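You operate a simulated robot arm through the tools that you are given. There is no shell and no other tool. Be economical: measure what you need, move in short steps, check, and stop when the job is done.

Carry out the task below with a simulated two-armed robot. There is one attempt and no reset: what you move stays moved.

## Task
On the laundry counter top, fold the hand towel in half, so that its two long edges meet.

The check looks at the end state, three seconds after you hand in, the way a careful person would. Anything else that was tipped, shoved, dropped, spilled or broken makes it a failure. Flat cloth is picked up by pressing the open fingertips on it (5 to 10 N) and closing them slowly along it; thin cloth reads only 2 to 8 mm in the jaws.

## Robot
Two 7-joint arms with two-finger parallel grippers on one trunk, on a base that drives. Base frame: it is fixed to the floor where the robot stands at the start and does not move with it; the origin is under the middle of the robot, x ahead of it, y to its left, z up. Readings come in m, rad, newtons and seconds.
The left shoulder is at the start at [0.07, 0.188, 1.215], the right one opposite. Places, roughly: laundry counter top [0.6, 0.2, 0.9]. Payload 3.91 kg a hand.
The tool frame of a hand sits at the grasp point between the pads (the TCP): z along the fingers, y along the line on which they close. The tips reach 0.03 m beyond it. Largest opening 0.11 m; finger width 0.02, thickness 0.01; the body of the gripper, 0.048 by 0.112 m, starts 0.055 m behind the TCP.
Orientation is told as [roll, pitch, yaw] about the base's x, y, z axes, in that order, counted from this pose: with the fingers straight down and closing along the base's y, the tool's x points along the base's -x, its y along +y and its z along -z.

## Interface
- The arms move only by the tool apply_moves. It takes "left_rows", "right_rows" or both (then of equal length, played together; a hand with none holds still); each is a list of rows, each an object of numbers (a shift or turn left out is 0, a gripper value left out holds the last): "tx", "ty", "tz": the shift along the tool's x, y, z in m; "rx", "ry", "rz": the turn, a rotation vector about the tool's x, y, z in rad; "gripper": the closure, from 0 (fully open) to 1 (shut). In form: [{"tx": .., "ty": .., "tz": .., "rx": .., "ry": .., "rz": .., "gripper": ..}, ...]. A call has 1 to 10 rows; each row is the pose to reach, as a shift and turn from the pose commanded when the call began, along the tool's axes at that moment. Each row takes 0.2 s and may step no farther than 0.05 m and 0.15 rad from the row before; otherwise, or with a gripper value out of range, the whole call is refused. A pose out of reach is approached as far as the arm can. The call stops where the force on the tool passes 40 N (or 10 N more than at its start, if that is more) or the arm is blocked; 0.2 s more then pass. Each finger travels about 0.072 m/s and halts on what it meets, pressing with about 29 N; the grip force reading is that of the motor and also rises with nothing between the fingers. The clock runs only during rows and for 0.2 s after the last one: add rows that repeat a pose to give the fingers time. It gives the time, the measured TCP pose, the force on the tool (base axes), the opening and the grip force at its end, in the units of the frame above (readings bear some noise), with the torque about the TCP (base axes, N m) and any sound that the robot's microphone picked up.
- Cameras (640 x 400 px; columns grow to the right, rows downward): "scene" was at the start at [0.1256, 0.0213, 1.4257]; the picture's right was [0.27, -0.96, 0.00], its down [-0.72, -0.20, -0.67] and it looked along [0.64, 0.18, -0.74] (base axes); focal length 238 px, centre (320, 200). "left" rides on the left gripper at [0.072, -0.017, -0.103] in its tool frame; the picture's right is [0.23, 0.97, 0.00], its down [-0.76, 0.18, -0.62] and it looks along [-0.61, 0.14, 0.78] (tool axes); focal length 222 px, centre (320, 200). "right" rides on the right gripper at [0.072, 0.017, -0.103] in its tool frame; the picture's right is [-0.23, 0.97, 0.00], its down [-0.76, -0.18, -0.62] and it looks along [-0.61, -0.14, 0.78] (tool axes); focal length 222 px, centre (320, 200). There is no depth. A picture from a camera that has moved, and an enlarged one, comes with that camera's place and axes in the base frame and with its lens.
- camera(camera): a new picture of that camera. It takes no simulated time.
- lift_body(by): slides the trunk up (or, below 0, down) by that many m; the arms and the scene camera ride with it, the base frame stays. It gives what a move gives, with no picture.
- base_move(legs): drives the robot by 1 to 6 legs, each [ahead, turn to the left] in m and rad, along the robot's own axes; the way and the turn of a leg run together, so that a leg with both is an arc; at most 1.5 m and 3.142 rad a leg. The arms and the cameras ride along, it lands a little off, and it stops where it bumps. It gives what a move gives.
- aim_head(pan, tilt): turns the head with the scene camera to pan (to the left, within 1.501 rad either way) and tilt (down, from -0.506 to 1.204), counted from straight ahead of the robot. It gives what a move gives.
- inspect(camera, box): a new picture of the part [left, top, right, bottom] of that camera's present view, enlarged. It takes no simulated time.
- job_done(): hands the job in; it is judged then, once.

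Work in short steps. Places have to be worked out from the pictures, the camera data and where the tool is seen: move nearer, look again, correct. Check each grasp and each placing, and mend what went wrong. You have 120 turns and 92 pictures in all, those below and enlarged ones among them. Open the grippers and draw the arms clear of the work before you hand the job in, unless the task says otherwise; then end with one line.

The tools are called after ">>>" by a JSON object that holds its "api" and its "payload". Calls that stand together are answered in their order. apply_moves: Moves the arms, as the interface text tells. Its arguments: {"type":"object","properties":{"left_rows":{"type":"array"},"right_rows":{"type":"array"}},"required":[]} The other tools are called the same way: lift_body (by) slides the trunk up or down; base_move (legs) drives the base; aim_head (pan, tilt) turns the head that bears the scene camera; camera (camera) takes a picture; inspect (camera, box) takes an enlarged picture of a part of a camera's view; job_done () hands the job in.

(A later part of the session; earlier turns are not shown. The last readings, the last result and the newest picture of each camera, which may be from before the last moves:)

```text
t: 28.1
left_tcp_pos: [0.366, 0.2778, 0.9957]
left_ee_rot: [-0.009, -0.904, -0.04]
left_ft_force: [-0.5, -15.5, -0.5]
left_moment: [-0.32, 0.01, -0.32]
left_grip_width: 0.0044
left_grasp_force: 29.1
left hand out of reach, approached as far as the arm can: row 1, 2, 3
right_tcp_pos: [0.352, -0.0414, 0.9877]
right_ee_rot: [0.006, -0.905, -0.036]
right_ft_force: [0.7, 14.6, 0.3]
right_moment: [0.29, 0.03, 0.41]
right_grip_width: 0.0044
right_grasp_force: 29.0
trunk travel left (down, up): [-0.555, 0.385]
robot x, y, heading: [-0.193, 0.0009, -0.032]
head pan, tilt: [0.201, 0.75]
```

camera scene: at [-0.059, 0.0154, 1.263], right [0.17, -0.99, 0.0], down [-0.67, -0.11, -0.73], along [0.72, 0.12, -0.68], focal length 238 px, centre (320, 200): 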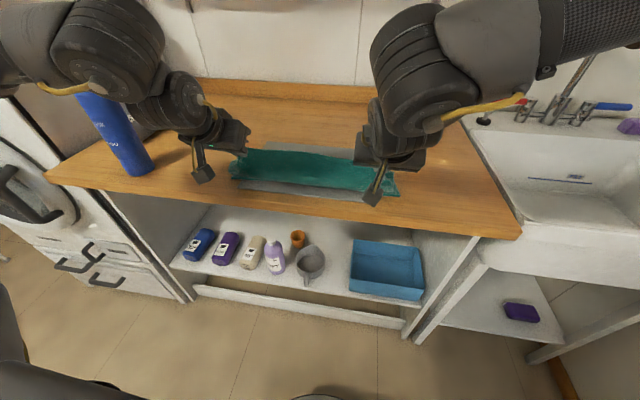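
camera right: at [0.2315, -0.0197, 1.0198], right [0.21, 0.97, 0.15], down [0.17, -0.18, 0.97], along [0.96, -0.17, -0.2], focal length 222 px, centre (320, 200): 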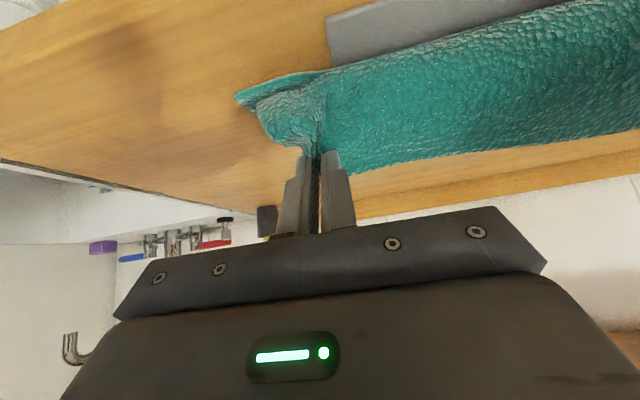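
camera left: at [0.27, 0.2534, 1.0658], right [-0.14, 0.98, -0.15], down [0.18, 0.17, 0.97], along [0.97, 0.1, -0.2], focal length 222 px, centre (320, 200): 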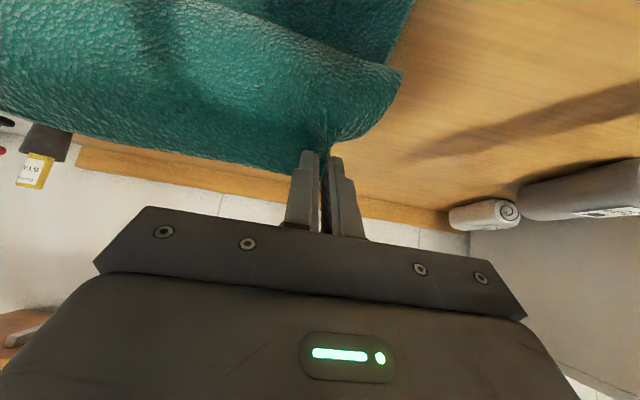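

The left hand again drifts a bit, so I match the right hand to it, then lower the trunk by 5 cm with a small base correction.

>>> {"api": "apply_moves", "payload": {"right_rows": [{"tx": -0.0066, "tz": 0.0036, "ty": 0.006}, {"tx": -0.0133, "tz": 0.0073, "ty": 0.012}, {"tx": -0.0133, "tz": 0.0073, "ty": 0.012}]}}

>>> {"api": "base_move", "payload": {"legs": [[-0.02, -0.02]]}}

>>> {"api": "lift_body", "payload": {"by": -0.04}}

>>> {"api": "inspect", "payload": {"camera": "scene", "box": [180, 90, 440, 250]}}

>>> {"api": "camera", "payload": {"camera": "right"}}

>>> {"api": "camera", "payload": {"camera": "left"}}

```text
t: 28.9
left_tcp_pos: [0.3658, 0.2786, 0.9942]
left_ee_rot: [-0.005, -0.901, -0.036]
left_ft_force: [0.3, -4.7, 0.4]
left_moment: [-0.09, -0.01, -0.07]
left_grip_width: 0.0043
left_grasp_force: 29.1
right_tcp_pos: [0.3667, -0.0297, 0.9934]
right_ee_rot: [-0.001, -0.905, -0.035]
right_ft_force: [0.7, 5.1, -1.4]
right_moment: [0.1, 0.01, 0.15]
right_grip_width: 0.0044
right_grasp_force: 28.7
trunk travel left (down, up): [-0.555, 0.385]
robot x, y, heading: [-0.191, 0.0035, -0.035]
head pan, tilt: [0.201, 0.75]
```

```text
t: 29.7
left_tcp_pos: [0.353, 0.2685, 0.9939]
left_ee_rot: [-0.009, -0.901, -0.058]
left_ft_force: [0.1, -3.8, -1.1]
left_moment: [-0.07, 0.0, 0.0]
left_grip_width: 0.004
left_grasp_force: 29.2
right_tcp_pos: [0.3458, -0.041, 0.9931]
right_ee_rot: [0.001, -0.901, -0.054]
right_ft_force: [-0.7, 4.0, -0.6]
right_moment: [0.12, 0.01, 0.14]
right_grip_width: 0.0041
right_grasp_force: 28.6
trunk travel left (down, up): [-0.555, 0.385]
robot x, y, heading: [-0.2118, 0.0032, -0.051]
head pan, tilt: [0.201, 0.75]
```

```text
t: 30.5
left_tcp_pos: [0.3518, 0.2679, 0.9536]
left_ee_rot: [-0.006, -0.901, -0.057]
left_ft_force: [-0.7, -3.1, 0.0]
left_moment: [-0.09, -0.01, 0.0]
left_grip_width: 0.0042
left_grasp_force: 29.2
right_tcp_pos: [0.3474, -0.0403, 0.954]
right_ee_rot: [0.002, -0.905, -0.054]
right_ft_force: [-0.1, 3.6, -0.3]
right_moment: [0.08, -0.01, 0.12]
right_grip_width: 0.004
right_grasp_force: 29.1
trunk travel left (down, up): [-0.515, 0.425]
robot x, y, heading: [-0.2091, 0.0043, -0.051]
head pan, tilt: [0.201, 0.75]
```

```text
2.46 times, centred on (310, 170) of scene
camera zoom: at [-0.0787, 0.0134, 1.223], right [0.15, -0.99, 0.0], down [-0.67, -0.1, -0.73], along [0.72, 0.11, -0.68], focal length 587 px, centre (345, 274)
```

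zoom: 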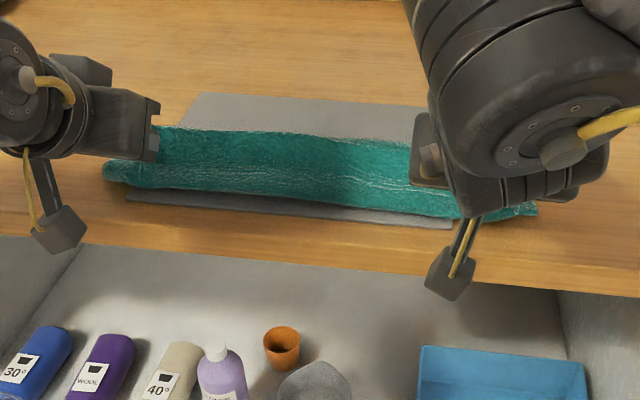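

```text
63 pictures are left
camera right: at [0.2217, -0.016, 0.9607], right [0.19, 0.96, 0.18], down [-0.03, -0.18, 0.98], along [0.98, -0.2, -0.01], focal length 222 px, centre (320, 200)
```

right: 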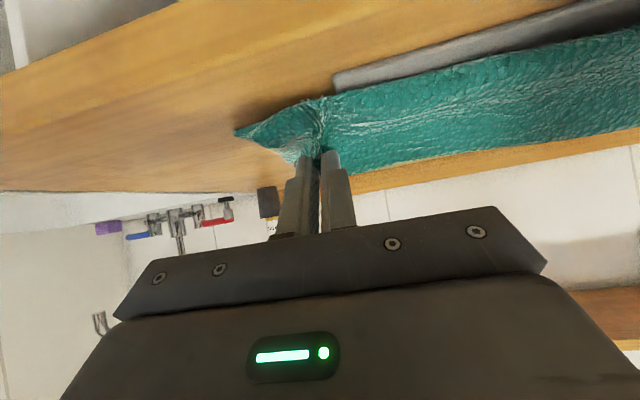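

```text
62 pictures are left
camera left: at [0.2248, 0.2591, 0.9629], right [-0.08, 0.98, -0.18], down [-0.01, 0.18, 0.98], along [1.0, 0.08, -0.01], focal length 222 px, centre (320, 200)
```

left: 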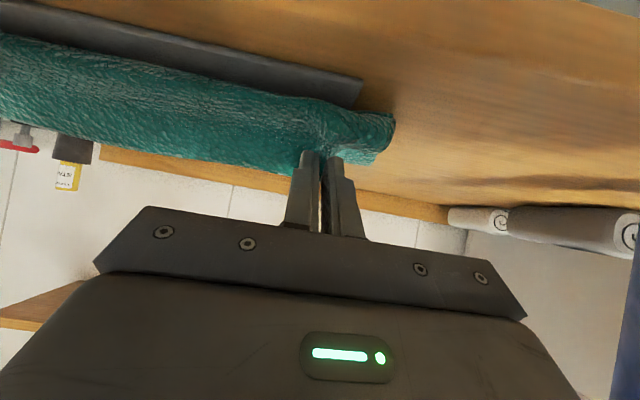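

The hands are level just above the stack. I lower a final centimetre, then open to release.

>>> {"api": "lift_body", "payload": {"by": -0.012}}

>>> {"api": "inspect", "payload": {"camera": "scene", "box": [180, 90, 440, 250]}}

```text
t: 31.1
left_tcp_pos: [0.3514, 0.2675, 0.9445]
left_ee_rot: [-0.008, -0.905, -0.058]
left_ft_force: [1.7, -4.0, 1.6]
left_moment: [-0.11, -0.06, 0.0]
left_grip_width: 0.0043
left_grasp_force: 28.7
right_tcp_pos: [0.3467, -0.0402, 0.9415]
right_ee_rot: [0.0, -0.904, -0.056]
right_ft_force: [0.2, 3.9, 0.1]
right_moment: [0.06, -0.01, 0.17]
right_grip_width: 0.0044
right_grasp_force: 29.0
trunk travel left (down, up): [-0.503, 0.437]
robot x, y, heading: [-0.2089, 0.0029, -0.054]
head pan, tilt: [0.201, 0.75]
```

```text
2.46 times, centred on (310, 170) of scene
camera zoom: at [-0.0795, 0.0133, 1.2111], right [0.15, -0.99, 0.0], down [-0.67, -0.1, -0.73], along [0.72, 0.11, -0.68], focal length 587 px, centre (345, 274)
```

zoom: 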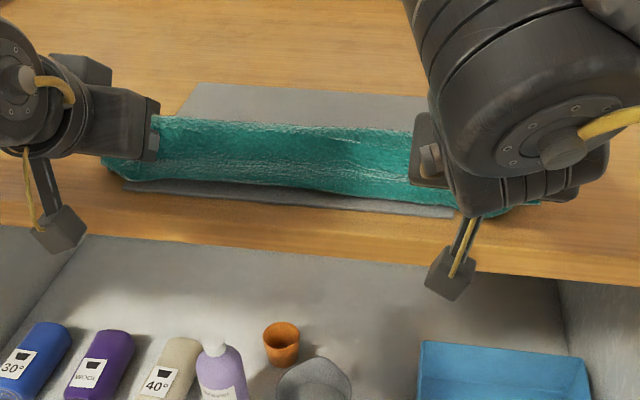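

Left tip just touches. I open the jaws a little and withdraw along the finger direction (back and up).

>>> {"api": "apply_moves", "payload": {"left_rows": [{"gripper": 0.85}, {"gripper": 0.75}, {"gripper": 0.7}, {"gripper": 0.7}, {"tz": -0.02}, {"tz": -0.045}, {"tz": -0.07}, {"tz": -0.1}], "right_rows": [{"gripper": 0.85}, {"gripper": 0.75}, {"gripper": 0.7}, {"gripper": 0.7}, {"tz": -0.02}, {"tz": -0.045}, {"tz": -0.07}, {"tz": -0.1}]}}

>>> {"api": "camera", "payload": {"camera": "scene"}}

>>> {"api": "inspect", "payload": {"camera": "scene", "box": [180, 90, 440, 250]}}

```text
t: 32.9
left_tcp_pos: [0.306, 0.2972, 1.0041]
left_ee_rot: [-0.01, -0.903, -0.061]
left_ft_force: [-0.3, 0.0, 0.5]
left_moment: [0.0, 0.0, -0.01]
left_grip_width: 0.0332
left_grasp_force: 0.1
left hand out of reach, approached as far as the arm can: row 5, 6, 7, 8
right_tcp_pos: [0.2666, -0.0362, 1.0043]
right_ee_rot: [0.001, -0.904, -0.056]
right_ft_force: [0.3, -0.2, -0.4]
right_moment: [0.02, 0.01, -0.02]
right_grip_width: 0.033
right_grasp_force: 0.1
trunk travel left (down, up): [-0.503, 0.437]
robot x, y, heading: [-0.2127, 0.0026, -0.054]
head pan, tilt: [0.201, 0.75]
```

```text
60 pictures are left
camera scene: at [-0.0804, 0.0136, 1.2111], right [0.15, -0.99, 0.0], down [-0.67, -0.1, -0.73], along [0.72, 0.11, -0.68], focal length 238 px, centre (320, 200)
```

scene: 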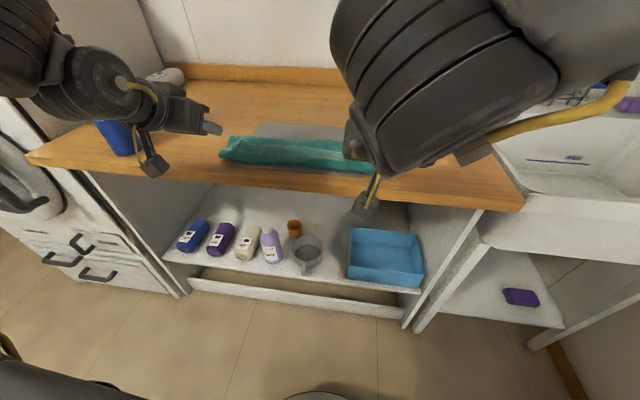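

```text
2.46 times, centred on (310, 170) of scene
camera zoom: at [-0.0804, 0.0136, 1.2111], right [0.15, -0.99, 0.0], down [-0.67, -0.1, -0.73], along [0.72, 0.11, -0.68], focal length 587 px, centre (345, 274)
```

zoom: 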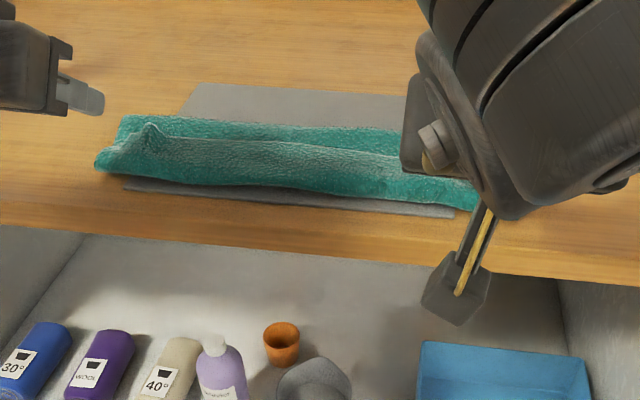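

The towel is folded, but its top edge seems to be turned forward in a lip. I raise the trunk for a better view from above.

>>> {"api": "lift_body", "payload": {"by": 0.3}}

>>> {"api": "camera", "payload": {"camera": "scene"}}

>>> {"api": "inspect", "payload": {"camera": "scene", "box": [200, 130, 420, 270]}}

```text
t: 35.9
left_tcp_pos: [0.3076, 0.2967, 1.3025]
left_ee_rot: [-0.008, -0.899, -0.061]
left_ft_force: [-0.5, -0.5, 0.0]
left_moment: [0.04, -0.02, -0.01]
left_grip_width: 0.0329
left_grasp_force: 0.0
right_tcp_pos: [0.2684, -0.0367, 1.303]
right_ee_rot: [0.0, -0.902, -0.056]
right_ft_force: [-0.3, 0.1, 0.4]
right_moment: [0.02, 0.0, -0.02]
right_grip_width: 0.0331
right_grasp_force: 0.0
trunk travel left (down, up): [-0.803, 0.137]
robot x, y, heading: [-0.212, 0.0068, -0.053]
head pan, tilt: [0.201, 0.75]
```

```text
58 pictures are left
camera scene: at [-0.0787, 0.0135, 1.5109], right [0.15, -0.99, 0.0], down [-0.67, -0.1, -0.73], along [0.72, 0.11, -0.68], focal length 238 px, centre (320, 200)
```

scene: 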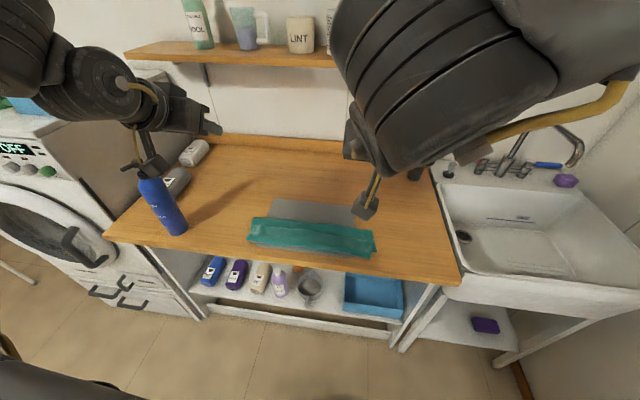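

```text
2.86 times, centred on (310, 200) of scene
camera zoom: at [-0.0787, 0.0135, 1.5109], right [0.15, -0.99, 0.0], down [-0.67, -0.1, -0.73], along [0.72, 0.11, -0.68], focal length 682 px, centre (349, 200)
```

zoom: 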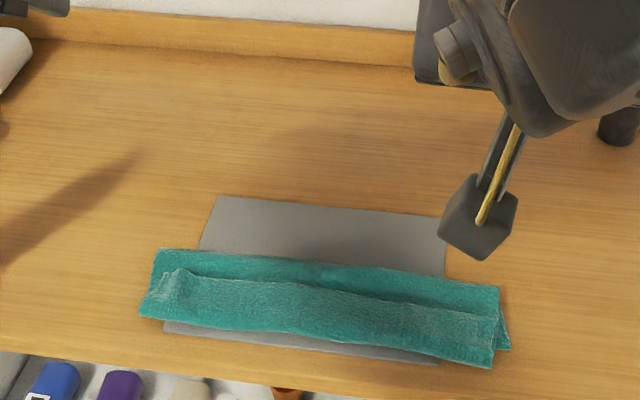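

The top layer's edge was turned back in a lip: the edge lies on top at x≈0.405, the front loop at ≈0.336, the fold at ≈0.448. I'll re-grip just that edge and pull it back taut. First I set the hands vertical again, lower the trunk some, and drive forward a little.

>>> {"api": "apply_moves", "payload": {"left_rows": [{"ry": 0.15}, {"ry": 0.3}, {"ry": 0.45}, {"ry": 0.6}, {"ry": 0.75}, {"ry": 0.9}, {"ry": 0.9}], "right_rows": [{"ry": 0.15}, {"ry": 0.3}, {"ry": 0.45}, {"ry": 0.6}, {"ry": 0.75}, {"ry": 0.9}, {"ry": 0.9}]}}

>>> {"api": "base_move", "payload": {"legs": [[0.06, 0.053]]}}

>>> {"api": "lift_body", "payload": {"by": -0.1}}

>>> {"api": "camera", "payload": {"camera": "scene"}}

```text
t: 37.5
left_tcp_pos: [0.2996, 0.3053, 1.3031]
left_ee_rot: [-0.015, -0.008, -0.067]
left_ft_force: [-0.8, -0.3, -0.6]
left_moment: [0.0, -0.06, -0.01]
left_grip_width: 0.0331
left_grasp_force: 0.1
right_tcp_pos: [0.2614, -0.0286, 1.3086]
right_ee_rot: [-0.002, -0.007, -0.048]
right_ft_force: [-0.3, 0.9, 0.5]
right_moment: [-0.06, -0.05, 0.0]
right_grip_width: 0.033
right_grasp_force: 0.1
right hand out of reach, approached as far as the arm can: row 4, 5, 6
trunk travel left (down, up): [-0.803, 0.137]
robot x, y, heading: [-0.2123, 0.0005, -0.052]
head pan, tilt: [0.201, 0.75]
```

```text
t: 38.5
left_tcp_pos: [0.3363, 0.3196, 1.3076]
left_ee_rot: [-0.006, -0.014, -0.016]
left_ft_force: [-1.1, 0.4, 0.1]
left_moment: [0.02, -0.11, 0.0]
left_grip_width: 0.0331
left_grasp_force: 0.1
right_tcp_pos: [0.317, -0.0172, 1.3106]
right_ee_rot: [0.003, -0.015, 0.0]
right_ft_force: [-0.6, -1.2, 0.4]
right_moment: [0.01, -0.08, 0.03]
right_grip_width: 0.033
right_grasp_force: 0.2
trunk travel left (down, up): [-0.803, 0.137]
robot x, y, heading: [-0.1533, 0.0019, -0.002]
head pan, tilt: [0.201, 0.75]
```

```text
t: 39.8
left_tcp_pos: [0.3469, 0.3235, 1.2032]
left_ee_rot: [-0.006, -0.006, -0.016]
left_ft_force: [0.0, -0.1, -0.2]
left_moment: [0.02, 0.01, 0.0]
left_grip_width: 0.033
left_grasp_force: 0.0
right_tcp_pos: [0.3273, -0.0146, 1.2063]
right_ee_rot: [0.001, -0.005, -0.002]
right_ft_force: [0.5, 0.0, 0.1]
right_moment: [0.0, 0.0, 0.0]
right_grip_width: 0.033
right_grasp_force: 0.1
trunk travel left (down, up): [-0.703, 0.237]
robot x, y, heading: [-0.1491, 0.0029, -0.003]
head pan, tilt: [0.201, 0.75]
```

```text
56 pictures are left
camera scene: at [-0.0211, 0.0185, 1.4111], right [0.2, -0.98, 0.0], down [-0.67, -0.13, -0.73], along [0.72, 0.14, -0.68], focal length 238 px, centre (320, 200)
```

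scene: 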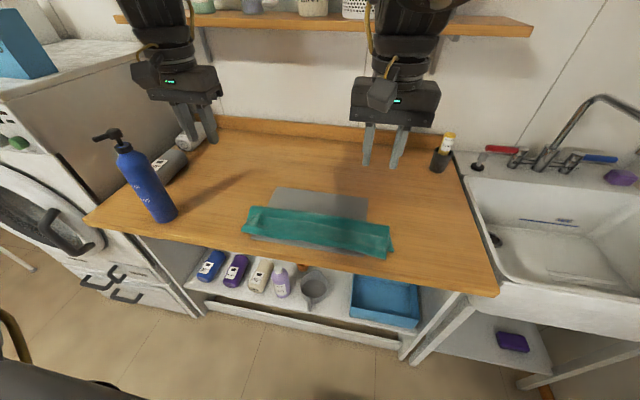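

Now a closer look at the lip.

>>> {"api": "inspect", "payload": {"camera": "scene", "box": [230, 180, 410, 270]}}

>>> {"api": "camera", "payload": {"camera": "right"}}

>>> {"api": "camera", "payload": {"camera": "left"}}

```text
3.56 times, centred on (320, 225) of scene
camera zoom: at [-0.0211, 0.0185, 1.4111], right [0.2, -0.98, 0.0], down [-0.67, -0.13, -0.73], along [0.72, 0.14, -0.68], focal length 848 px, centre (320, 111)
```

zoom: 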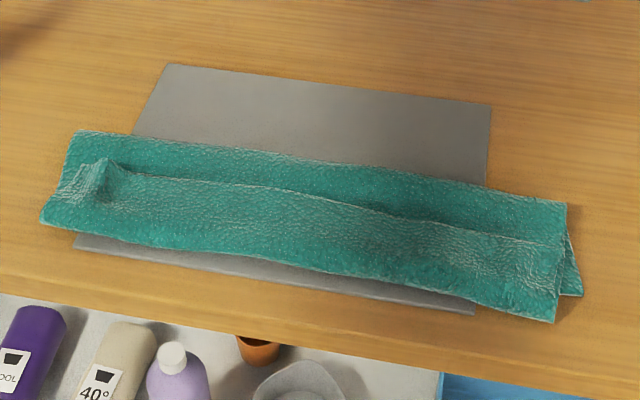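

```text
54 pictures are left
camera right: at [0.2546, 0.0041, 1.3091], right [0.23, 0.97, 0.0], down [0.76, -0.18, 0.63], along [0.61, -0.14, -0.78], focal length 222 px, centre (320, 200)
```

right: 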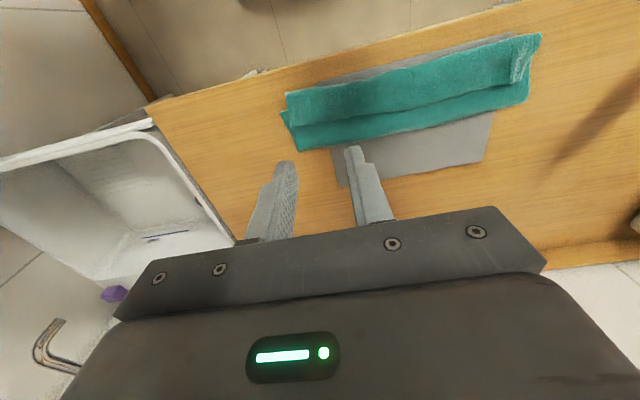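

```text
53 pictures are left
camera left: at [0.2729, 0.3078, 1.3069], right [-0.21, 0.98, -0.01], down [0.76, 0.17, 0.63], along [0.61, 0.13, -0.78], focal length 222 px, centre (320, 200)
```

left: 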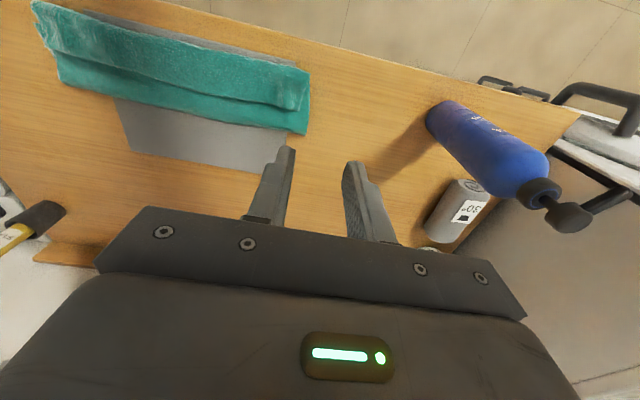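

Before re-gripping, I test in the air whether both arms can reach an almost horizontal finger pose (pitch −1.4) with the trunk at this height, since that is what turns the edge over properly.

>>> {"api": "apply_moves", "payload": {"left_rows": [{"ry": -0.14, "tz": 0.02, "tx": -0.005, "ty": -0.005}, {"ry": -0.28, "tz": 0.04, "tx": -0.01, "ty": -0.01}, {"ry": -0.42, "tz": 0.06, "tx": -0.015, "ty": -0.015}, {"ry": -0.56, "tz": 0.08, "tx": -0.02, "ty": -0.02}, {"ry": -0.7, "tz": 0.1, "tx": -0.025, "ty": -0.025}, {"ry": -0.84, "tz": 0.12, "tx": -0.03, "ty": -0.03}, {"ry": -0.98, "tz": 0.14, "tx": -0.035, "ty": -0.035}, {"ry": -1.12, "tz": 0.16, "tx": -0.04, "ty": -0.04}, {"ry": -1.26, "tz": 0.18, "tx": -0.045, "ty": -0.045}, {"ry": -1.4, "tz": 0.18, "tx": -0.05, "ty": -0.05}], "right_rows": [{"ry": -0.14, "tz": 0.02, "tx": -0.007, "ty": -0.003}, {"ry": -0.28, "tz": 0.04, "tx": -0.014, "ty": -0.006}, {"ry": -0.42, "tz": 0.06, "tx": -0.021, "ty": -0.009}, {"ry": -0.56, "tz": 0.08, "tx": -0.028, "ty": -0.012}, {"ry": -0.7, "tz": 0.1, "tx": -0.035, "ty": -0.015}, {"ry": -0.84, "tz": 0.12, "tx": -0.042, "ty": -0.018}, {"ry": -0.98, "tz": 0.14, "tx": -0.049, "ty": -0.021}, {"ry": -1.12, "tz": 0.16, "tx": -0.056, "ty": -0.024}, {"ry": -1.26, "tz": 0.18, "tx": -0.063, "ty": -0.027}, {"ry": -1.4, "tz": 0.18, "tx": -0.07, "ty": -0.03}]}}

>>> {"api": "camera", "payload": {"camera": "scene"}}

```text
t: 42.0
left_tcp_pos: [0.3919, 0.265, 1.0391]
left_ee_rot: [-0.026, -1.404, 0.013]
left_ft_force: [0.1, 0.1, 0.2]
left_moment: [0.0, -0.01, -0.02]
left_grip_width: 0.0331
left_grasp_force: 0.0
left hand out of reach, approached as far as the arm can: row 6, 7, 10
right_tcp_pos: [0.4621, -0.0555, 1.0446]
right_ee_rot: [0.003, -1.392, 0.001]
right_ft_force: [0.5, -0.1, -0.2]
right_moment: [0.0, 0.0, 0.0]
right_grip_width: 0.0329
right_grasp_force: 0.1
right hand out of reach, approached as far as the arm can: row 9, 10
trunk travel left (down, up): [-0.703, 0.237]
robot x, y, heading: [-0.1481, 0.0016, 0.001]
head pan, tilt: [0.201, 0.75]
```

```text
52 pictures are left
camera scene: at [-0.0193, 0.0161, 1.4109], right [0.2, -0.98, 0.0], down [-0.67, -0.13, -0.73], along [0.72, 0.14, -0.68], focal length 238 px, centre (320, 200)
```

scene: 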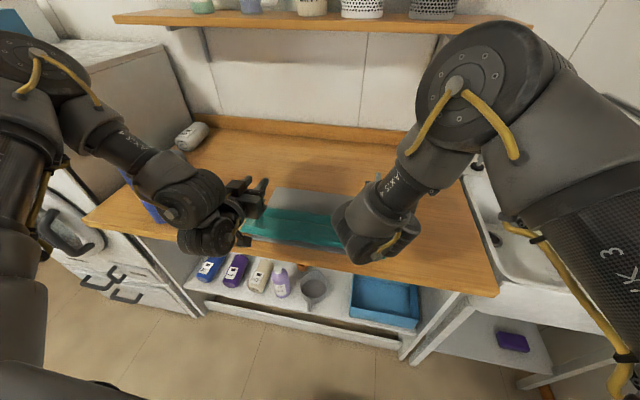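

Both arms can reach it roughly (the right one drifts a bit). I return to vertical above the lip to re-grip the edge.

>>> {"api": "apply_moves", "payload": {"left_rows": [{"ry": 0.14}, {"ry": 0.28}, {"ry": 0.42}, {"ry": 0.56}, {"ry": 0.7}, {"ry": 0.84}, {"ry": 0.98}, {"ry": 1.12}, {"ry": 1.26}, {"ry": 1.4}], "right_rows": [{"ry": 0.14}, {"ry": 0.28}, {"ry": 0.42}, {"ry": 0.56}, {"ry": 0.7}, {"ry": 0.84}, {"ry": 0.98}, {"ry": 1.12}, {"ry": 1.26}, {"ry": 1.4}]}}

>>> {"api": "camera", "payload": {"camera": "right"}}

>>> {"api": "camera", "payload": {"camera": "left"}}

>>> {"api": "camera", "payload": {"camera": "scene"}}

```text
t: 44.2
left_tcp_pos: [0.3943, 0.2672, 1.0376]
left_ee_rot: [-0.011, 0.001, -0.017]
left_ft_force: [-0.4, 0.2, -0.1]
left_moment: [0.0, 0.04, -0.03]
left_grip_width: 0.0327
left_grasp_force: 0.1
left hand out of reach, approached as far as the arm can: row 2, 3, 4, 5
right_tcp_pos: [0.4324, -0.0373, 1.0438]
right_ee_rot: [0.002, -0.004, -0.005]
right_ft_force: [0.2, 0.5, 0.2]
right_moment: [-0.03, 0.02, 0.03]
right_grip_width: 0.033
right_grasp_force: 0.2
right hand out of reach, approached as far as the arm can: row 9, 10
trunk travel left (down, up): [-0.703, 0.237]
robot x, y, heading: [-0.1486, -0.0009, 0.001]
head pan, tilt: [0.201, 0.75]
```

```text
51 pictures are left
camera right: at [0.3605, -0.0195, 1.1469], right [0.23, 0.97, 0.0], down [0.76, -0.18, 0.63], along [0.61, -0.14, -0.78], focal length 222 px, centre (320, 200)
```

right: 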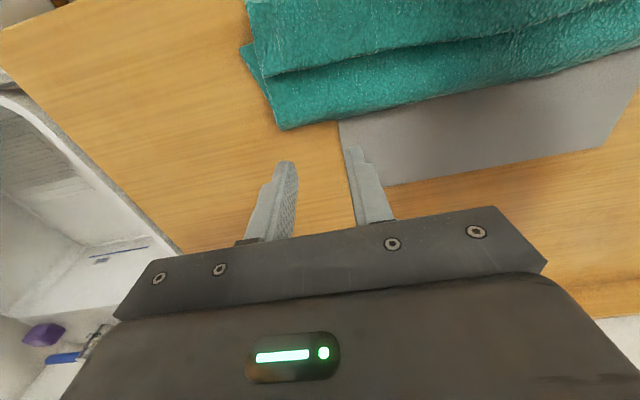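

```text
50 pictures are left
camera left: at [0.3208, 0.2526, 1.1422], right [-0.21, 0.98, -0.01], down [0.76, 0.17, 0.62], along [0.61, 0.12, -0.78], focal length 222 px, centre (320, 200)
```

left: 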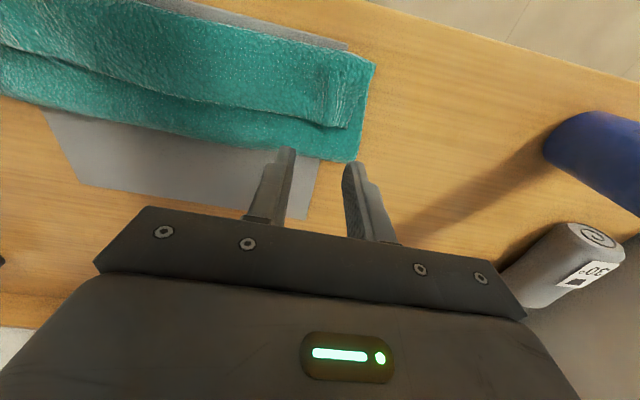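

```text
49 pictures are left
camera scene: at [-0.0177, 0.0195, 1.4107], right [0.2, -0.98, 0.0], down [-0.67, -0.14, -0.73], along [0.72, 0.14, -0.68], focal length 238 px, centre (320, 200)
```

scene: 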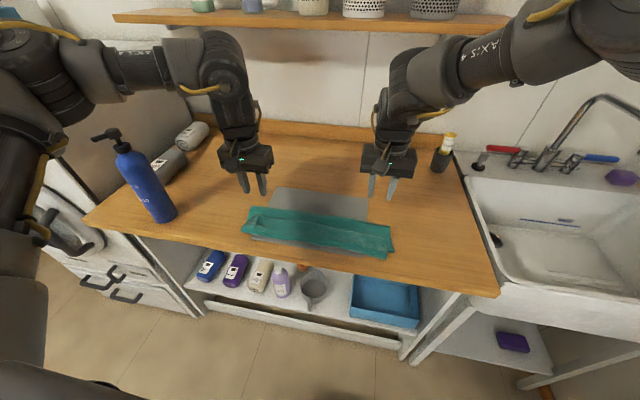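

Bottle untouched. The lip edge runs from about (0.402, 0.29) to (0.386, -0.078). I place the hands on its ends and lower to just above.

>>> {"api": "apply_moves", "payload": {"left_rows": [{"ty": -0.005, "tx": -0.002, "tz": 0.02}, {"ty": -0.005, "tx": -0.002, "tz": 0.04}, {"ty": -0.005, "tx": -0.002, "tz": 0.06}, {"ty": -0.005, "tx": -0.002, "tz": 0.07}, {"ty": -0.005, "tx": -0.002, "tz": 0.07}], "right_rows": [{"ty": -0.005, "tx": 0.02, "tz": 0.015}, {"ty": -0.01, "tx": 0.04, "tz": 0.03}, {"ty": -0.01, "tx": 0.05, "tz": 0.05}, {"ty": -0.01, "tx": 0.05, "tz": 0.075}, {"ty": -0.01, "tx": 0.05, "tz": 0.075}]}}

>>> {"api": "camera", "payload": {"camera": "right"}}

>>> {"api": "camera", "payload": {"camera": "left"}}

```text
t: 45.4
left_tcp_pos: [0.3825, 0.2742, 0.9747]
left_ee_rot: [-0.007, -0.006, -0.015]
left_ft_force: [-0.9, -0.7, 0.7]
left_moment: [0.01, -0.02, 0.0]
left_grip_width: 0.0331
left_grasp_force: 0.0
left hand out of reach, approached as far as the arm can: row 1, 2, 3, 4, 5
right_tcp_pos: [0.3813, -0.0488, 0.9694]
right_ee_rot: [0.003, -0.005, 0.0]
right_ft_force: [-0.8, -0.3, -0.4]
right_moment: [0.01, -0.02, 0.01]
right_grip_width: 0.0332
right_grasp_force: 0.1
trunk travel left (down, up): [-0.703, 0.237]
robot x, y, heading: [-0.1532, 0.003, -0.002]
head pan, tilt: [0.201, 0.75]
```

```text
48 pictures are left
camera right: at [0.3081, -0.031, 1.0724], right [0.23, 0.97, 0.0], down [0.76, -0.18, 0.63], along [0.61, -0.14, -0.78], focal length 222 px, centre (320, 200)
```

right: 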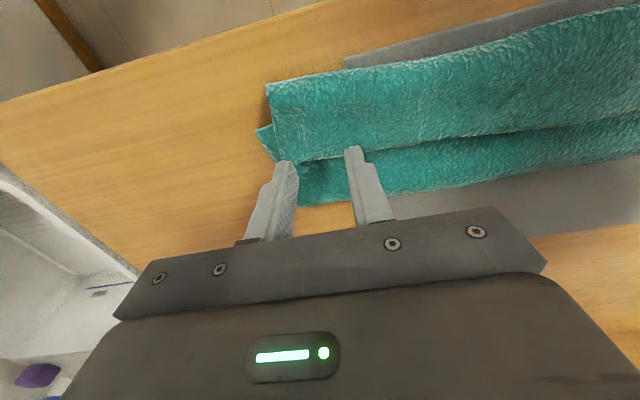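

```text
47 pictures are left
camera left: at [0.3096, 0.2588, 1.0783], right [-0.21, 0.98, -0.01], down [0.76, 0.17, 0.63], along [0.61, 0.12, -0.78], focal length 222 px, centre (320, 200)
```

left: 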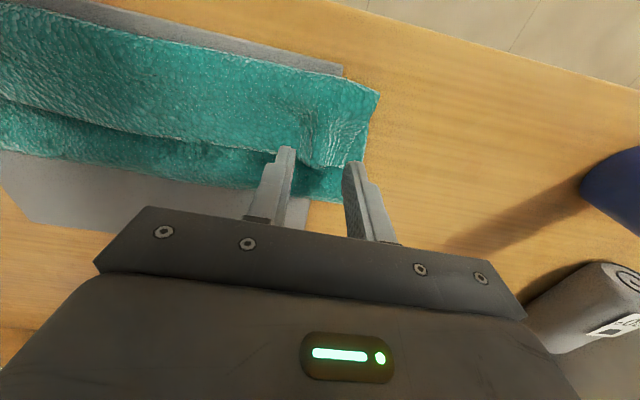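

The left hand is at its reach limit, so I drive forward 3 cm and then place both hands on the lip edge (left 0.394, 0.262; right 0.383, −0.047).

>>> {"api": "base_move", "payload": {"legs": [[0.03, 0]]}}

>>> {"api": "apply_moves", "payload": {"left_rows": [{"ty": -0.012, "tx": 0.018, "tz": 0.0}, {"ty": -0.012, "tx": 0.018, "tz": 0.006}, {"ty": -0.012, "tx": 0.018, "tz": 0.006}], "right_rows": [{"ty": 0.001, "tx": 0.028}, {"ty": 0.001, "tx": 0.028, "tz": 0.002}, {"ty": 0.001, "tx": 0.028, "tz": 0.002}]}}

>>> {"api": "camera", "payload": {"camera": "left"}}

```text
t: 46.2
left_tcp_pos: [0.4065, 0.275, 0.9791]
left_ee_rot: [-0.009, -0.015, -0.015]
left_ft_force: [-0.9, 0.2, 1.3]
left_moment: [-0.01, -0.04, -0.01]
left_grip_width: 0.033
left_grasp_force: 0.1
right_tcp_pos: [0.4048, -0.0497, 0.9728]
right_ee_rot: [0.002, -0.01, -0.002]
right_ft_force: [-0.7, -0.3, -0.4]
right_moment: [0.02, -0.06, 0.01]
right_grip_width: 0.0329
right_grasp_force: 0.1
trunk travel left (down, up): [-0.703, 0.237]
robot x, y, heading: [-0.1243, 0.0003, -0.003]
head pan, tilt: [0.201, 0.75]
```

```text
t: 47.0
left_tcp_pos: [0.3964, 0.2624, 0.9681]
left_ee_rot: [-0.01, -0.006, -0.017]
left_ft_force: [0.3, -0.6, 0.1]
left_moment: [-0.02, -0.02, 0.0]
left_grip_width: 0.0331
left_grasp_force: 0.0
right_tcp_pos: [0.3843, -0.0472, 0.9654]
right_ee_rot: [0.001, -0.004, 0.003]
right_ft_force: [0.0, -0.1, -1.3]
right_moment: [-0.01, -0.02, -0.05]
right_grip_width: 0.0329
right_grasp_force: 0.0
trunk travel left (down, up): [-0.703, 0.237]
robot x, y, heading: [-0.1194, 0.0017, 0.002]
head pan, tilt: [0.201, 0.75]
```

```text
46 pictures are left
camera left: at [0.3224, 0.2473, 1.0719], right [-0.21, 0.98, -0.01], down [0.76, 0.17, 0.63], along [0.61, 0.12, -0.78], focal length 222 px, centre (320, 200)
```

left: 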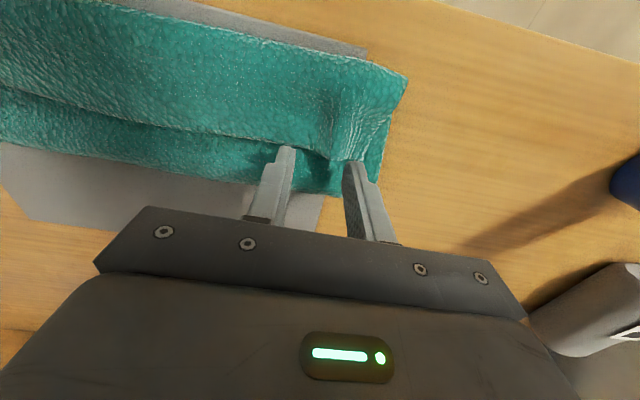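

The fingers straddle the old pleat on the lip. I descend gently.

>>> {"api": "apply_moves", "payload": {"left_rows": [{"tz": 0.006}, {"tz": 0.012}, {"tz": 0.018}], "right_rows": [{"tz": 0.005}, {"tz": 0.01}, {"tz": 0.015}]}}

```text
t: 47.8
left_tcp_pos: [0.3924, 0.2662, 0.9529]
left_ee_rot: [-0.01, -0.01, -0.016]
left_ft_force: [-0.2, 0.6, 0.4]
left_moment: [0.01, 0.0, 0.02]
left_grip_width: 0.0331
left_grasp_force: 0.1
left hand out of reach, approached as far as the arm can: row 2, 3
right_tcp_pos: [0.3835, -0.048, 0.9523]
right_ee_rot: [0.001, -0.006, -0.001]
right_ft_force: [0.1, -0.5, 0.0]
right_moment: [0.03, 0.0, 0.03]
right_grip_width: 0.0329
right_grasp_force: 0.1
trunk travel left (down, up): [-0.703, 0.237]
robot x, y, heading: [-0.119, 0.0025, -0.0]
head pan, tilt: [0.201, 0.75]
```

No contact yet, and the left is at its limit, so I lower with the trunk.

>>> {"api": "lift_body", "payload": {"by": -0.008}}

```text
t: 48.4
left_tcp_pos: [0.3908, 0.265, 0.9458]
left_ee_rot: [-0.011, -0.009, -0.016]
left_ft_force: [0.8, 0.0, 2.2]
left_moment: [-0.06, 0.0, 0.04]
left_grip_width: 0.0326
left_grasp_force: 0.1
right_tcp_pos: [0.3829, -0.0467, 0.945]
right_ee_rot: [0.002, -0.008, 0.0]
right_ft_force: [1.3, 0.9, 2.1]
right_moment: [0.03, -0.01, -0.04]
right_grip_width: 0.0334
right_grasp_force: 0.4
trunk travel left (down, up): [-0.695, 0.245]
robot x, y, heading: [-0.1201, 0.0039, -0.001]
head pan, tilt: [0.201, 0.75]
```

Light contact (2 N) on both. I press 1 mm more and close slowly.

>>> {"api": "lift_body", "payload": {"by": -0.001}}

>>> {"api": "apply_moves", "payload": {"left_rows": [{"gripper": 0.74}, {"gripper": 0.78}, {"gripper": 0.82}, {"gripper": 0.86}, {"gripper": 0.9}, {"gripper": 0.94}, {"gripper": 0.98}, {"gripper": 1.0}, {"gripper": 1.0}], "right_rows": [{"gripper": 0.74}, {"gripper": 0.78}, {"gripper": 0.82}, {"gripper": 0.86}, {"gripper": 0.9}, {"gripper": 0.94}, {"gripper": 0.98}, {"gripper": 1.0}, {"gripper": 1.0}]}}

>>> {"api": "camera", "payload": {"camera": "right"}}

>>> {"api": "camera", "payload": {"camera": "left"}}

```text
t: 48.9
left_tcp_pos: [0.3916, 0.2664, 0.9444]
left_ee_rot: [-0.01, -0.009, -0.015]
left_ft_force: [1.1, -0.2, 3.5]
left_moment: [-0.05, 0.02, 0.0]
left_grip_width: 0.0331
left_grasp_force: 0.0
right_tcp_pos: [0.3824, -0.0475, 0.9438]
right_ee_rot: [0.002, -0.006, -0.001]
right_ft_force: [0.3, 0.2, 3.4]
right_moment: [0.08, -0.03, -0.02]
right_grip_width: 0.0335
right_grasp_force: 0.8
trunk travel left (down, up): [-0.694, 0.246]
robot x, y, heading: [-0.1212, -0.0031, 0.002]
head pan, tilt: [0.201, 0.75]
```

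```text
t: 50.9
left_tcp_pos: [0.391, 0.2664, 0.9438]
left_ee_rot: [-0.01, -0.009, -0.017]
left_ft_force: [0.2, -6.5, 3.0]
left_moment: [-0.21, -0.02, 0.04]
left_grip_width: 0.0041
left_grasp_force: 29.2
right_tcp_pos: [0.3824, -0.0473, 0.944]
right_ee_rot: [0.0, -0.005, 0.0]
right_ft_force: [-0.7, 6.6, 2.2]
right_moment: [0.21, 0.03, -0.03]
right_grip_width: 0.0041
right_grasp_force: 28.8
trunk travel left (down, up): [-0.694, 0.246]
robot x, y, heading: [-0.1209, 0.0042, 0.002]
head pan, tilt: [0.201, 0.75]
```

```text
45 pictures are left
camera right: at [0.3097, -0.0296, 1.0471], right [0.23, 0.97, 0.0], down [0.76, -0.18, 0.63], along [0.61, -0.14, -0.78], focal length 222 px, centre (320, 200)
```

right: 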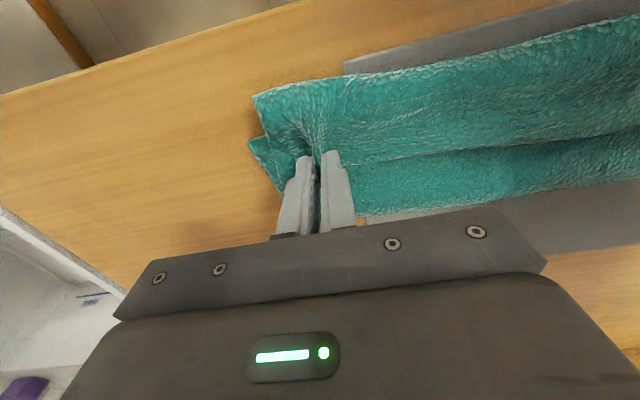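

```text
44 pictures are left
camera left: at [0.3175, 0.2515, 1.0483], right [-0.21, 0.98, -0.01], down [0.76, 0.17, 0.63], along [0.62, 0.12, -0.78], focal length 222 px, centre (320, 200)
```

left: 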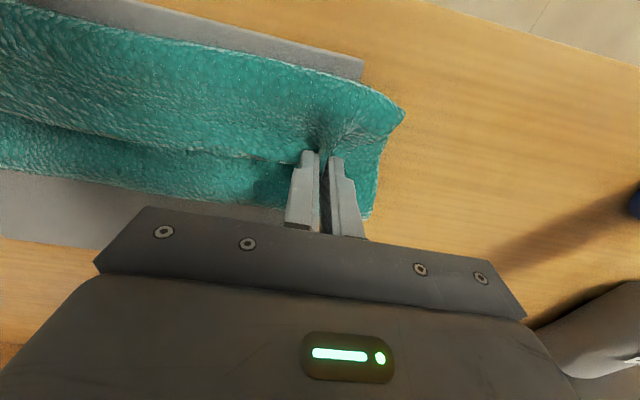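

Both hold a single layer (4.1 mm). I ease inward and lift 9 cm with the trunk.

>>> {"api": "apply_moves", "payload": {"left_rows": [{"ty": -0.003, "tz": -0.003}, {"ty": -0.004, "tz": -0.006}], "right_rows": [{"ty": 0.003, "tz": -0.003}, {"ty": 0.004, "tz": -0.006}]}}

>>> {"api": "lift_body", "payload": {"by": 0.09}}

>>> {"api": "inspect", "payload": {"camera": "scene", "box": [180, 140, 440, 300]}}

>>> {"api": "camera", "payload": {"camera": "right"}}

```text
t: 51.5
left_tcp_pos: [0.3914, 0.2634, 0.95]
left_ee_rot: [-0.01, -0.01, -0.017]
left_ft_force: [0.0, -0.5, 0.8]
left_moment: [0.0, 0.0, -0.01]
left_grip_width: 0.0041
left_grasp_force: 29.2
right_tcp_pos: [0.3837, -0.0444, 0.9509]
right_ee_rot: [0.0, -0.006, -0.002]
right_ft_force: [0.5, 1.6, -0.3]
right_moment: [0.01, 0.02, -0.03]
right_grip_width: 0.0041
right_grasp_force: 29.0
trunk travel left (down, up): [-0.694, 0.246]
robot x, y, heading: [-0.1224, 0.0002, 0.001]
head pan, tilt: [0.201, 0.75]
```

```text
t: 52.8
left_tcp_pos: [0.3902, 0.2637, 1.0408]
left_ee_rot: [-0.012, -0.008, -0.016]
left_ft_force: [-0.2, -1.7, -1.0]
left_moment: [-0.03, 0.0, 0.05]
left_grip_width: 0.0041
left_grasp_force: 29.1
right_tcp_pos: [0.3826, -0.0435, 1.0393]
right_ee_rot: [0.0, -0.007, 0.001]
right_ft_force: [-0.5, 1.2, 0.0]
right_moment: [0.0, 0.03, -0.03]
right_grip_width: 0.0042
right_grasp_force: 28.9
trunk travel left (down, up): [-0.784, 0.156]
robot x, y, heading: [-0.1205, 0.0021, -0.001]
head pan, tilt: [0.201, 0.75]
```

```text
2.46 times, centred on (310, 220) of scene
camera zoom: at [0.0096, 0.0186, 1.4919], right [0.2, -0.98, 0.0], down [-0.67, -0.13, -0.73], along [0.72, 0.14, -0.68], focal length 587 px, centre (345, 151)
```

zoom: 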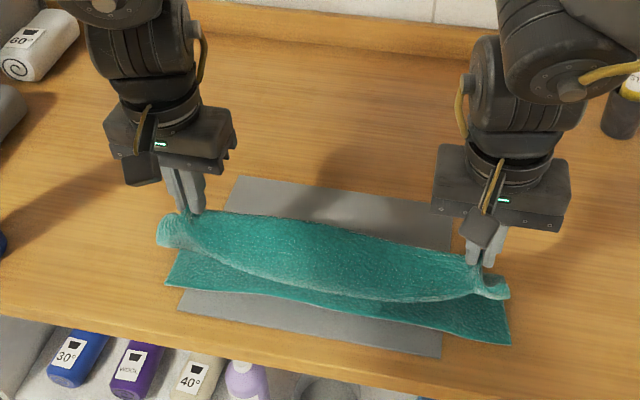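

```text
42 pictures are left
camera right: at [0.3104, -0.0255, 1.1429], right [0.23, 0.97, 0.0], down [0.76, -0.18, 0.63], along [0.61, -0.14, -0.78], focal length 222 px, centre (320, 200)
```

right: 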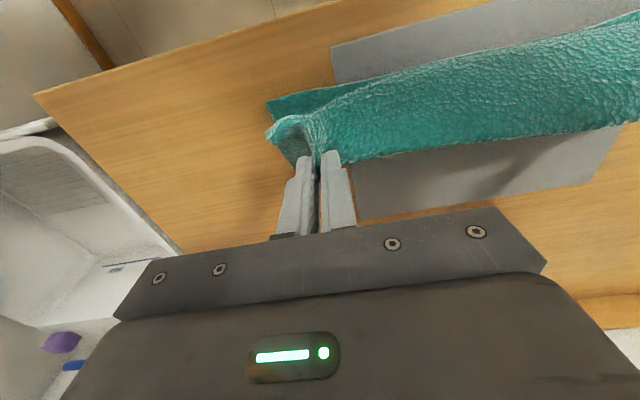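

The flap is free, and the bottom layer's near edge is unmoved at x≈0.363, so the fold line should be at ≈0.493. I tilt both hands forward now in the air, in stages.

>>> {"api": "apply_moves", "payload": {"left_rows": [{"ry": -0.14}, {"ry": -0.28}, {"ry": -0.42}, {"ry": -0.56}, {"ry": -0.7}, {"ry": -0.7}], "right_rows": [{"ry": -0.14}, {"ry": -0.28}, {"ry": -0.42}, {"ry": -0.56}, {"ry": -0.7}, {"ry": -0.7}]}}

```text
t: 54.2
left_tcp_pos: [0.3993, 0.2742, 1.0367]
left_ee_rot: [-0.02, -0.709, -0.006]
left_ft_force: [0.0, -9.3, 0.0]
left_moment: [-0.27, 0.03, -0.12]
left_grip_width: 0.0039
left_grasp_force: 28.6
left hand out of reach, approached as far as the arm can: row 4, 5, 6
right_tcp_pos: [0.3837, -0.0416, 1.0398]
right_ee_rot: [0.002, -0.705, -0.001]
right_ft_force: [0.4, 8.1, -0.5]
right_moment: [0.19, 0.01, 0.14]
right_grip_width: 0.0042
right_grasp_force: 29.3
trunk travel left (down, up): [-0.784, 0.156]
robot x, y, heading: [-0.1233, 0.0038, 0.001]
head pan, tilt: [0.201, 0.75]
```

Only a ~1 cm drift on the left. I continue tilting by another 0.5 while matching the right hand.

>>> {"api": "apply_moves", "payload": {"left_rows": [{"ry": -0.12}, {"ry": -0.25}, {"ry": -0.37}, {"ry": -0.5}, {"ry": -0.5}], "right_rows": [{"ry": -0.12, "tx": -0.005, "tz": 0.004, "ty": 0.004}, {"ry": -0.25, "tx": -0.009, "tz": 0.008, "ty": 0.008}, {"ry": -0.37, "tx": -0.009, "tz": 0.008, "ty": 0.008}, {"ry": -0.5, "tx": -0.009, "tz": 0.008, "ty": 0.008}, {"ry": -0.5, "tx": -0.009, "tz": 0.008, "ty": 0.008}]}}

>>> {"api": "camera", "payload": {"camera": "scene"}}

```text
t: 55.4
left_tcp_pos: [0.3925, 0.2788, 1.0742]
left_ee_rot: [-0.03, -1.209, 0.016]
left_ft_force: [3.5, -19.5, -1.6]
left_moment: [-0.39, -0.05, -0.51]
left_grip_width: 0.0041
left_grasp_force: 29.1
left hand out of reach, approached as far as the arm can: row 3, 4, 5
right_tcp_pos: [0.4493, -0.0407, 1.0531]
right_ee_rot: [0.003, -1.204, 0.0]
right_ft_force: [-3.9, 18.5, 1.5]
right_moment: [0.26, 0.07, 0.56]
right_grip_width: 0.0046
right_grasp_force: 28.3
right hand out of reach, approached as far as the arm can: row 3, 4, 5
trunk travel left (down, up): [-0.784, 0.156]
robot x, y, heading: [-0.1227, 0.0024, -0.004]
head pan, tilt: [0.201, 0.75]
```

```text
41 pictures are left
camera scene: at [0.0086, 0.0201, 1.492], right [0.2, -0.98, 0.0], down [-0.67, -0.14, -0.73], along [0.72, 0.14, -0.68], focal length 238 px, centre (320, 200)
```

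scene: 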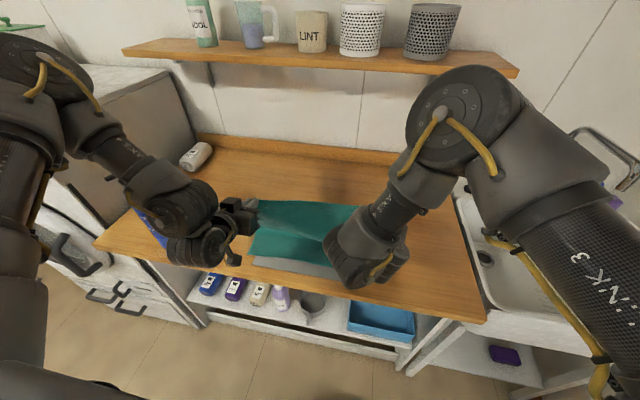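

The right hand shifted forward. I bring the left level with it (forward 5.5 cm, down 2 cm, inward 1 cm).

>>> {"api": "apply_moves", "payload": {"left_rows": [{"tz": 0.02, "ty": -0.004}, {"tz": 0.04, "ty": -0.008}, {"tz": 0.058, "ty": -0.011}, {"tz": 0.058, "ty": -0.011}]}}

>>> {"api": "inspect", "payload": {"camera": "scene", "box": [180, 140, 440, 300]}}

>>> {"api": "camera", "payload": {"camera": "left"}}

```text
t: 56.4
left_tcp_pos: [0.4249, 0.2655, 1.0823]
left_ee_rot: [-0.023, -1.206, 0.012]
left_ft_force: [0.4, -4.8, -0.7]
left_moment: [-0.15, 0.02, -0.08]
left_grip_width: 0.0039
left_grasp_force: 28.7
left hand out of reach, approached as far as the arm can: row 1, 2, 3, 4
right_tcp_pos: [0.4511, -0.0448, 1.0528]
right_ee_rot: [0.004, -1.2, -0.004]
right_ft_force: [-0.2, 4.1, 0.4]
right_moment: [0.08, 0.01, 0.11]
right_grip_width: 0.004
right_grasp_force: 29.1
trunk travel left (down, up): [-0.784, 0.156]
robot x, y, heading: [-0.1231, 0.0012, -0.002]
head pan, tilt: [0.201, 0.75]
```

```text
2.46 times, centred on (310, 220) of scene
camera zoom: at [0.0096, 0.0181, 1.4919], right [0.2, -0.98, 0.0], down [-0.67, -0.13, -0.73], along [0.72, 0.14, -0.68], focal length 587 px, centre (345, 151)
```

zoom: 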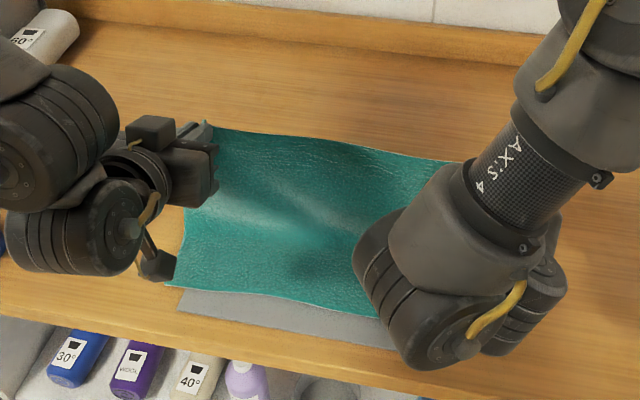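

```text
39 pictures are left
camera left: at [0.3022, 0.2498, 1.0523], right [-0.07, 0.97, -0.22], down [-0.31, 0.19, 0.93], along [0.95, 0.13, 0.29], focal length 222 px, centre (320, 200)
```

left: 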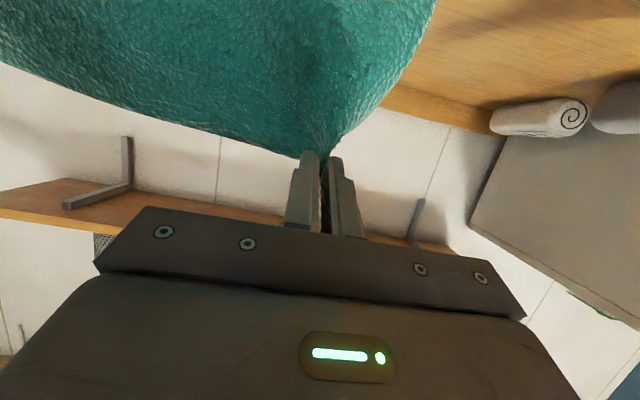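

Excellent: the cloth now hangs smoothly from the tilted grips. I level the right hand with the left.

>>> {"api": "apply_moves", "payload": {"right_rows": [{"tx": -0.009, "tz": -0.017}, {"tx": -0.019, "tz": -0.034}, {"tx": -0.019, "tz": -0.034}]}}

```text
t: 57.2
left_tcp_pos: [0.4239, 0.266, 1.0821]
left_ee_rot: [-0.029, -1.205, 0.015]
left_ft_force: [0.4, -4.9, -0.4]
left_moment: [-0.06, -0.01, -0.15]
left_grip_width: 0.0037
left_grasp_force: 29.3
right_tcp_pos: [0.4394, -0.0454, 1.0893]
right_ee_rot: [0.003, -1.2, -0.002]
right_ft_force: [-0.4, 5.0, 0.0]
right_moment: [0.06, 0.04, 0.14]
right_grip_width: 0.0041
right_grasp_force: 29.0
right hand out of reach, approached as far as the arm can: row 1, 2, 3
trunk travel left (down, up): [-0.784, 0.156]
robot x, y, heading: [-0.1223, 0.0032, -0.002]
head pan, tilt: [0.201, 0.75]
```

Nearly level now. I follow the arc: trunk down 4 cm, base back 5 cm.

>>> {"api": "base_move", "payload": {"legs": [[-0.05, 0]]}}

>>> {"api": "lift_body", "payload": {"by": -0.05}}

>>> {"api": "camera", "payload": {"camera": "scene"}}

```text
t: 58.1
left_tcp_pos: [0.3782, 0.2651, 1.0797]
left_ee_rot: [-0.028, -1.204, 0.015]
left_ft_force: [0.3, -4.4, 0.7]
left_moment: [-0.07, 0.0, -0.1]
left_grip_width: 0.0042
left_grasp_force: 28.9
right_tcp_pos: [0.3952, -0.0454, 1.0867]
right_ee_rot: [0.002, -1.197, -0.004]
right_ft_force: [-0.1, 4.0, -1.4]
right_moment: [0.06, 0.05, 0.15]
right_grip_width: 0.0041
right_grasp_force: 28.8
trunk travel left (down, up): [-0.784, 0.156]
robot x, y, heading: [-0.17, 0.004, -0.002]
head pan, tilt: [0.201, 0.75]
```

```text
t: 59.0
left_tcp_pos: [0.375, 0.2665, 1.0336]
left_ee_rot: [-0.028, -1.208, 0.013]
left_ft_force: [0.6, -4.3, 0.2]
left_moment: [-0.13, 0.03, -0.14]
left_grip_width: 0.004
left_grasp_force: 28.9
right_tcp_pos: [0.3901, -0.0458, 1.0391]
right_ee_rot: [0.005, -1.203, -0.006]
right_ft_force: [-0.1, 4.7, -1.7]
right_moment: [0.02, 0.04, 0.13]
right_grip_width: 0.0041
right_grasp_force: 28.8
trunk travel left (down, up): [-0.734, 0.206]
robot x, y, heading: [-0.1716, 0.0014, -0.007]
head pan, tilt: [0.201, 0.75]
```

```text
38 pictures are left
camera scene: at [-0.0404, 0.0184, 1.442], right [0.2, -0.98, 0.0], down [-0.67, -0.13, -0.73], along [0.72, 0.14, -0.68], focal length 238 px, centre (320, 200)
```

scene: 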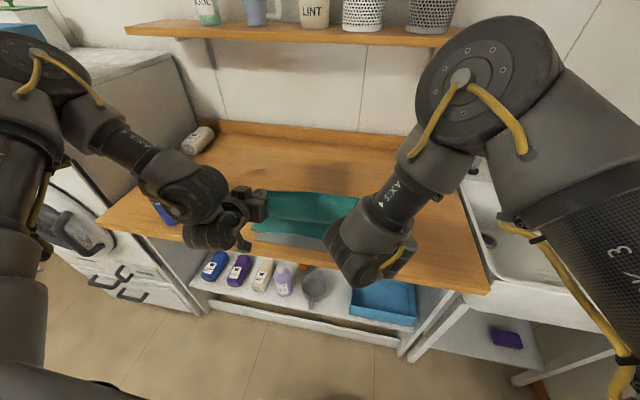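

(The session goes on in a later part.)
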